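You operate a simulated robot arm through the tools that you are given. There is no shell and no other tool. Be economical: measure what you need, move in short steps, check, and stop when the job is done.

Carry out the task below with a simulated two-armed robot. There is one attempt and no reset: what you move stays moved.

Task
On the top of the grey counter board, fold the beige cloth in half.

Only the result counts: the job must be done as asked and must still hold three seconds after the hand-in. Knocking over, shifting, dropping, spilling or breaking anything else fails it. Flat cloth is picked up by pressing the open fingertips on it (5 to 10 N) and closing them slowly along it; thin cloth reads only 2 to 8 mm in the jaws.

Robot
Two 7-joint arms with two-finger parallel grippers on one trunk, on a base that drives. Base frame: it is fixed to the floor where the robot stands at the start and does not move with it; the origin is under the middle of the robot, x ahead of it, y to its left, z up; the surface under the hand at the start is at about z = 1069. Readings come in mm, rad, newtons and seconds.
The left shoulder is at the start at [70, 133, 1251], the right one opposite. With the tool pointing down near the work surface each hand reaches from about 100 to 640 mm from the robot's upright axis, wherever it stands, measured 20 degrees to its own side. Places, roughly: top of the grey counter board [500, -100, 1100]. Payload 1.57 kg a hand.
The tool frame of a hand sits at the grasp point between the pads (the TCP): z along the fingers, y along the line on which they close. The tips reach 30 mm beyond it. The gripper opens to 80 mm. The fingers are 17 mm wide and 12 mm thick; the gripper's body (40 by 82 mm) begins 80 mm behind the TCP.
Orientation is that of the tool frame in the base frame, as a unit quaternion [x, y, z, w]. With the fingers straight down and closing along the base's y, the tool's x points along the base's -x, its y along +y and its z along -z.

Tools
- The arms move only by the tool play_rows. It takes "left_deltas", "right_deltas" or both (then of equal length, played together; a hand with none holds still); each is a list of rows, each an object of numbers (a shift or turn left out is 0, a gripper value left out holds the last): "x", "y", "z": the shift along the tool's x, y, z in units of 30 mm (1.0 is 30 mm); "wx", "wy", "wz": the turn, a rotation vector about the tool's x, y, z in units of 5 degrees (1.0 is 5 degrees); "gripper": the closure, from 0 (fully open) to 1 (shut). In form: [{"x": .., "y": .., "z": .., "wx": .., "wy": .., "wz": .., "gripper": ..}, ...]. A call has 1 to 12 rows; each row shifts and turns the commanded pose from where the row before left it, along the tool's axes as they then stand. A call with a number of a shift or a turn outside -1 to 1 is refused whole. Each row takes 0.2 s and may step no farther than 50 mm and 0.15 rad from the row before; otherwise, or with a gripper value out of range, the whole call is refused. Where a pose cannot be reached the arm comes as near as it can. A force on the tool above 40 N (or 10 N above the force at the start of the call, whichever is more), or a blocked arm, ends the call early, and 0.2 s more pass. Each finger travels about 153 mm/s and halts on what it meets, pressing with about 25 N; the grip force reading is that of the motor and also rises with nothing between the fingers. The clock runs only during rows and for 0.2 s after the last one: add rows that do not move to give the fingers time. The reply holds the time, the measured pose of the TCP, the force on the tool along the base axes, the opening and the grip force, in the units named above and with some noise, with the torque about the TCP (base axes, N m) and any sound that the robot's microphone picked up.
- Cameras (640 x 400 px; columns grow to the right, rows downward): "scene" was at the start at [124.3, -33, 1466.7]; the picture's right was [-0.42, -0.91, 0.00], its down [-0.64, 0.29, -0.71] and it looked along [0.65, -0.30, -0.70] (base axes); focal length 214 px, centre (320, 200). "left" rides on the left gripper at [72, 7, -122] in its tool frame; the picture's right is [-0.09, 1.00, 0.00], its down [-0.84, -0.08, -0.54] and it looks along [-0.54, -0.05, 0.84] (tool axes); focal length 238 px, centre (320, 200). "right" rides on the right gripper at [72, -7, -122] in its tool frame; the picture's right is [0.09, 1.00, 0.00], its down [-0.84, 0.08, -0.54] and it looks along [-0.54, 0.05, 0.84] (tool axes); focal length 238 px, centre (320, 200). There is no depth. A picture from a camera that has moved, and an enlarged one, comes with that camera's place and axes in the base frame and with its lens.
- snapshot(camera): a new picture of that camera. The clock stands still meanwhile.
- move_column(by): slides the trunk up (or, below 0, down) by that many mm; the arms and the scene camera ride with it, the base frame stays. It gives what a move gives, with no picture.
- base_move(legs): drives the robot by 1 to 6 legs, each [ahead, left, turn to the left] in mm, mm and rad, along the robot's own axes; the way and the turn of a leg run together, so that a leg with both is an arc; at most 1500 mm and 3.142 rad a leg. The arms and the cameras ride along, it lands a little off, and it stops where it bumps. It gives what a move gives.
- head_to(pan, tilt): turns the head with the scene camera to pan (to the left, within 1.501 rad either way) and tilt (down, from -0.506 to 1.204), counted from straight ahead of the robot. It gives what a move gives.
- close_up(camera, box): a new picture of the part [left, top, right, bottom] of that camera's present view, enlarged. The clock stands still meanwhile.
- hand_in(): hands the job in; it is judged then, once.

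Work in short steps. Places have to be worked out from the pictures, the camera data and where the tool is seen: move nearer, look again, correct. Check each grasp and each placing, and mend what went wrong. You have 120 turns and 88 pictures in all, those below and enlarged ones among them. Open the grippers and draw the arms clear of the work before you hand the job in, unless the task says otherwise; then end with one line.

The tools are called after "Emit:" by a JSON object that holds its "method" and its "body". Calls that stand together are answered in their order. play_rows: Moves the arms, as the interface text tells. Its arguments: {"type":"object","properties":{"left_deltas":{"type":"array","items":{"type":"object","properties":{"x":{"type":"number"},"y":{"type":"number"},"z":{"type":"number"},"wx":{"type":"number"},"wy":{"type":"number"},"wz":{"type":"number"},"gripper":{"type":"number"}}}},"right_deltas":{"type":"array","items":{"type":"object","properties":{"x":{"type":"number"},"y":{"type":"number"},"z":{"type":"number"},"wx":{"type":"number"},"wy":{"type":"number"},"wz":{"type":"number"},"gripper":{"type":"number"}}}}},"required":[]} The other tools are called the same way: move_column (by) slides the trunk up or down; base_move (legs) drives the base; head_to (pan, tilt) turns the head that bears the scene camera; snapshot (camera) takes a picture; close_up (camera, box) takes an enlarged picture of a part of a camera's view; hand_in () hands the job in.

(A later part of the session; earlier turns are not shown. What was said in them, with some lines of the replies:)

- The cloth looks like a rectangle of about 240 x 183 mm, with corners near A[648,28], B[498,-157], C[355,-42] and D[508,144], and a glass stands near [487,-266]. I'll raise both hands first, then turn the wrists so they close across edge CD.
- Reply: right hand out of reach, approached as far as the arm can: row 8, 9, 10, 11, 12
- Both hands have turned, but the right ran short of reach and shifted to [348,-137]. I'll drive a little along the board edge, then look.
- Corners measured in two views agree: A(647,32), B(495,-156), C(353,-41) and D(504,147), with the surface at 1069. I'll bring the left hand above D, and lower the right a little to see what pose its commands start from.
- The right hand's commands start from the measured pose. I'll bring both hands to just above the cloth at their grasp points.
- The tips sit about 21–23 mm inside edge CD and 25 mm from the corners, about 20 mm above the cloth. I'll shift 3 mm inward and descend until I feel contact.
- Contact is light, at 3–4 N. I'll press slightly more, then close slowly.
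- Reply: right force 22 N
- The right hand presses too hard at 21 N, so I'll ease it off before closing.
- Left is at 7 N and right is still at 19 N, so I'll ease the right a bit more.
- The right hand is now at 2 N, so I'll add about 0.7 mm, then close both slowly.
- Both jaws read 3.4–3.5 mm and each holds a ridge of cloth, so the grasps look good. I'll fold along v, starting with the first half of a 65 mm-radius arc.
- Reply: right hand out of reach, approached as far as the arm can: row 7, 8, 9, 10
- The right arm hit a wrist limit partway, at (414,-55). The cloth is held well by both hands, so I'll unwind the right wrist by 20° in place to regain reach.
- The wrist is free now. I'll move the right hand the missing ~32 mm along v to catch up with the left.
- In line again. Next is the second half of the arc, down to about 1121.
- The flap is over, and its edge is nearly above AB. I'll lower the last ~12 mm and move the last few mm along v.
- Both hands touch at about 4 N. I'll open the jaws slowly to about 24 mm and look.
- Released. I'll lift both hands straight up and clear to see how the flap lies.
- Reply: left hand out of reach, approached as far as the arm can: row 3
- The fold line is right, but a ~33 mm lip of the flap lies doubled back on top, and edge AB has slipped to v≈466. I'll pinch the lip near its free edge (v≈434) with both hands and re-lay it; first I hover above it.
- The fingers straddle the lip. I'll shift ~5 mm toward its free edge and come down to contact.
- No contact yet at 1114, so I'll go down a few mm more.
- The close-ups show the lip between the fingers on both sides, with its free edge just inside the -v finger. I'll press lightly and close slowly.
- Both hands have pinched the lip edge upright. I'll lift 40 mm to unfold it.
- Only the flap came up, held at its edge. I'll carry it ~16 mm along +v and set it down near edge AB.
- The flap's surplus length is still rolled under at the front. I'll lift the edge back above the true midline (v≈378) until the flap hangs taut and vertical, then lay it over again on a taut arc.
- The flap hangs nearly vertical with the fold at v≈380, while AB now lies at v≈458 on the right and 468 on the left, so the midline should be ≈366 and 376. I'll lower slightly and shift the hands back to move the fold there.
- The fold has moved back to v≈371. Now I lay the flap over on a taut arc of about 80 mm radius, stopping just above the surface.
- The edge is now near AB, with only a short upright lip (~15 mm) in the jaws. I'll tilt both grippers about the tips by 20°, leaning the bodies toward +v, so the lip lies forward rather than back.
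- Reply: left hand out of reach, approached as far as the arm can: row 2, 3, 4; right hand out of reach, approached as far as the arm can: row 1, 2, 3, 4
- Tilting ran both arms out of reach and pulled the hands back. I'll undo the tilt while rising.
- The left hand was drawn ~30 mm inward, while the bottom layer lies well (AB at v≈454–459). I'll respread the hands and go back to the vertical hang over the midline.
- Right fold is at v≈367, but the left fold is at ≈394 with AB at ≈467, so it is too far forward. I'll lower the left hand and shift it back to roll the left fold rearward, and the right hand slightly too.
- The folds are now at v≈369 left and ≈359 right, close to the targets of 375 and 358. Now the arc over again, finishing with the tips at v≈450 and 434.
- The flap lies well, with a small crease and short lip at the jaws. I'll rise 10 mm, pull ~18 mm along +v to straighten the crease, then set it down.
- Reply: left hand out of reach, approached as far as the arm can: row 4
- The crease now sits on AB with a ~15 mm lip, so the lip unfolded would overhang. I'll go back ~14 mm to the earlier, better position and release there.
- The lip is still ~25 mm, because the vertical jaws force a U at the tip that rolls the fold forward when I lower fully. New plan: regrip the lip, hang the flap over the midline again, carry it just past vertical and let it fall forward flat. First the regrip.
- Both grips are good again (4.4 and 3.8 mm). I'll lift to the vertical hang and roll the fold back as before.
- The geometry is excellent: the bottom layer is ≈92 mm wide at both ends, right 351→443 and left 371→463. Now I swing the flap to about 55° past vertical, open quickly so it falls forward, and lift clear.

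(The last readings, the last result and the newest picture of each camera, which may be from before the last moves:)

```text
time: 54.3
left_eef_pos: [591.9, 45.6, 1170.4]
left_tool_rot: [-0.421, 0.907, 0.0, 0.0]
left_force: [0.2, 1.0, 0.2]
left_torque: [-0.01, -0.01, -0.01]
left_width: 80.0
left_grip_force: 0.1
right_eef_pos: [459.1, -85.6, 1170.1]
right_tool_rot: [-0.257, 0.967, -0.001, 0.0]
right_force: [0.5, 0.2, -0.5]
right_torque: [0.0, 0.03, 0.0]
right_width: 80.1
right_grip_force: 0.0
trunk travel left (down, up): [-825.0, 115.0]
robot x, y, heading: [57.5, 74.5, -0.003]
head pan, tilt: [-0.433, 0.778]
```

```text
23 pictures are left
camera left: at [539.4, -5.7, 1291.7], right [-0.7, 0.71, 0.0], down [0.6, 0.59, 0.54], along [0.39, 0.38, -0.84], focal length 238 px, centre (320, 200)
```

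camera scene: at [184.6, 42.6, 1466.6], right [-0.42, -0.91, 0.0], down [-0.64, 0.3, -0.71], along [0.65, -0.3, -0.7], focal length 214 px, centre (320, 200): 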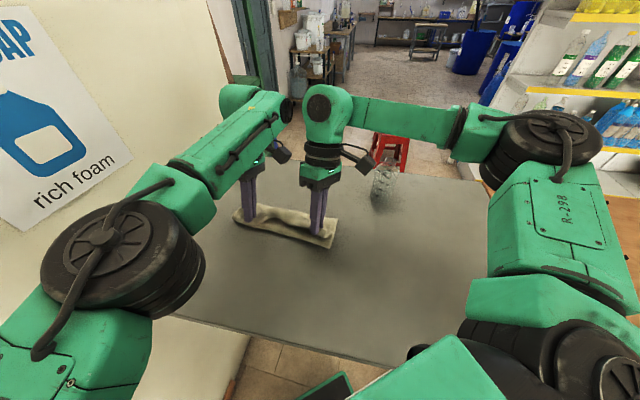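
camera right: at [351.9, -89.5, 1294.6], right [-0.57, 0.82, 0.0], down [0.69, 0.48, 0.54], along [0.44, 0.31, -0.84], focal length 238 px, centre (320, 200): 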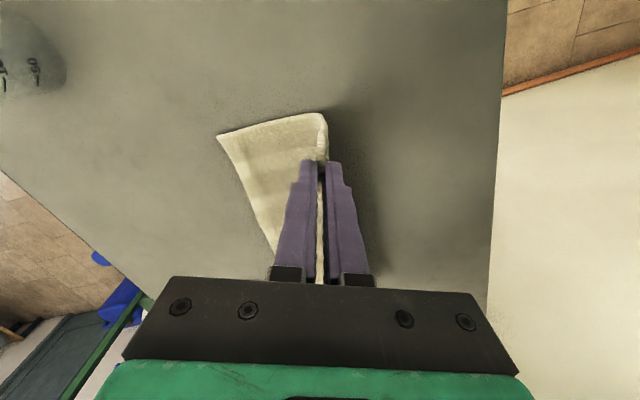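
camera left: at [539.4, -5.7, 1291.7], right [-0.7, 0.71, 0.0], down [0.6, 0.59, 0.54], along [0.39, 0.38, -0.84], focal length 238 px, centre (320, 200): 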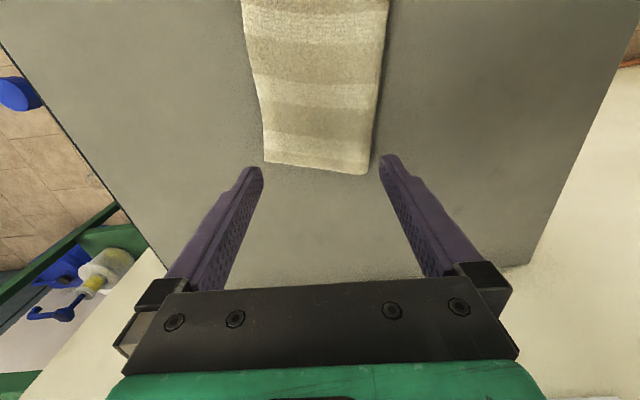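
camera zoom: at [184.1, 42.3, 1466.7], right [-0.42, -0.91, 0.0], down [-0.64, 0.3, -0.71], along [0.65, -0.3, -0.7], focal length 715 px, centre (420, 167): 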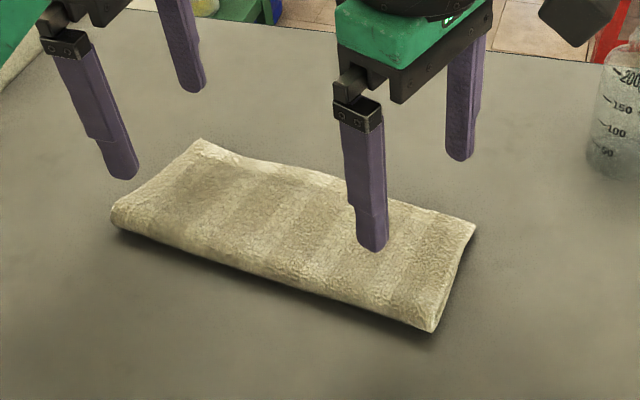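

The flap fell flat and smooth. I'll raise both hands and draw them back toward the robot to inspect the edges.

Emit:
{"method": "play_rows", "body": {"left_deltas": [{"z": -0.6}, {"y": 0.9, "z": -0.3}, {"y": 1}, {"y": 1}, {"y": 1}, {}], "right_deltas": [{"z": -0.6}, {"x": 0.3, "y": 0.5, "z": -0.5}, {"x": 0.9}, {"x": 0.9}, {"x": 0.9}, {}]}}

Emit:
{"method": "snapshot", "body": {"camera": "scene"}}

Emit:
{"method": "close_up", "body": {"camera": "scene", "box": [200, 150, 380, 270]}}

Emit:
{"method": "snapshot", "body": {"camera": "right"}}

```text
time: 55.7
left_eef_pos: [500.5, 121.5, 1196.6]
left_tool_rot: [-0.422, 0.906, 0.0, -0.001]
left_force: [-1.1, 0.6, -0.6]
left_torque: [-0.05, 0.02, -0.01]
left_width: 80.0
left_grip_force: 0.0
right_eef_pos: [375.1, -119.6, 1203.0]
right_tool_rot: [-0.256, 0.967, 0.0, 0.0]
right_force: [-0.2, -0.1, -0.9]
right_torque: [0.03, 0.03, 0.0]
right_width: 80.2
right_grip_force: 0.0
trunk travel left (down, up): [-825.0, 115.0]
robot x, y, heading: [56.3, 76.3, 0.0]
head pan, tilt: [-0.433, 0.778]
```

```text
22 pictures are left
camera scene: at [184.9, 42.0, 1466.6], right [-0.42, -0.91, 0.0], down [-0.64, 0.3, -0.71], along [0.65, -0.3, -0.7], focal length 214 px, centre (320, 200)
```

scene: 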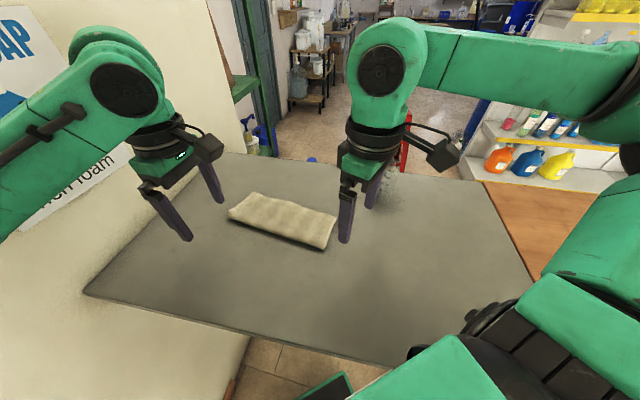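

```text
3.33 times, centred on (290, 210) of scene
camera zoom: at [184.9, 42.0, 1466.6], right [-0.42, -0.91, 0.0], down [-0.64, 0.3, -0.71], along [0.65, -0.3, -0.7], focal length 715 px, centre (420, 167)
```

zoom: 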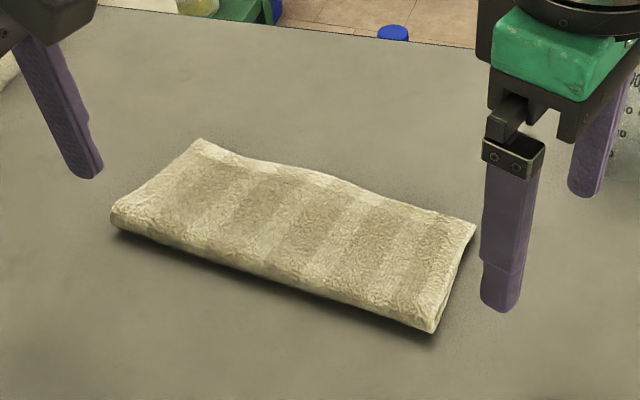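

```text
20 pictures are left
camera right: at [315.7, -160.4, 1326.9], right [-0.57, 0.82, 0.0], down [0.69, 0.48, 0.54], along [0.44, 0.31, -0.84], focal length 238 px, centre (320, 200)
```

right: 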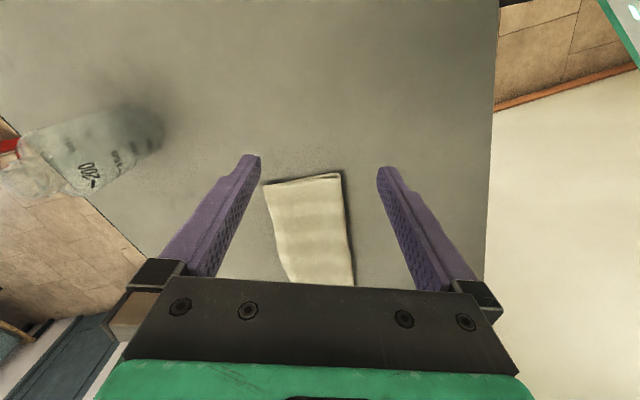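

I'll zoom in on the folded end and the front edge to check that the layers line up.

Emit:
{"method": "close_up", "body": {"camera": "right", "box": [250, 160, 370, 235]}}

Emit:
{"method": "close_up", "body": {"camera": "scene", "box": [225, 180, 345, 255]}}

```text
5.33 times, centred on (310, 198) of right
camera zoom: at [315.7, -160.4, 1326.9], right [-0.57, 0.82, 0.0], down [0.69, 0.48, 0.54], along [0.44, 0.31, -0.84], focal length 1271 px, centre (373, 213)
```

zoom: 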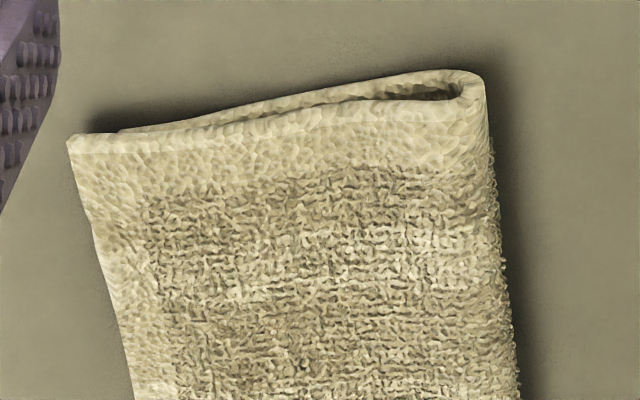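

```text
5.33 times, centred on (285, 218) of scene
camera zoom: at [184.9, 42.0, 1466.6], right [-0.42, -0.91, 0.0], down [-0.64, 0.3, -0.71], along [0.65, -0.3, -0.7], focal length 1144 px, centre (507, 107)
```

zoom: 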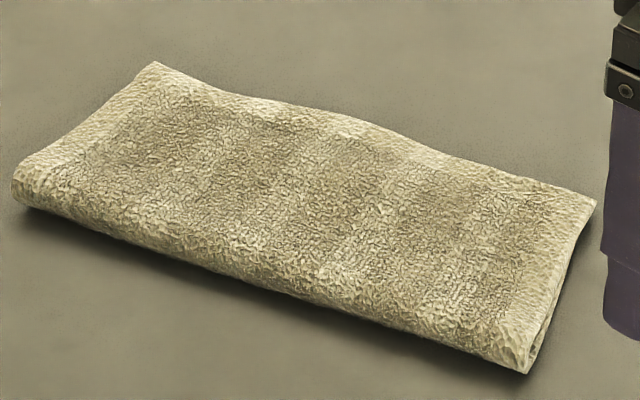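

The cloth is folded neatly, with the edges within about 10 mm of each other. Both grippers are open and clear and the glass stands undisturbed, so I'm handing in.

Emit:
{"method": "hand_in", "body": {}}

```text
The job is handed in.
```

The beige cloth is folded in half on the grey board, its edges within about 10 mm at the corner I checked closely; nothing else was moved and both grippers are open and clear.
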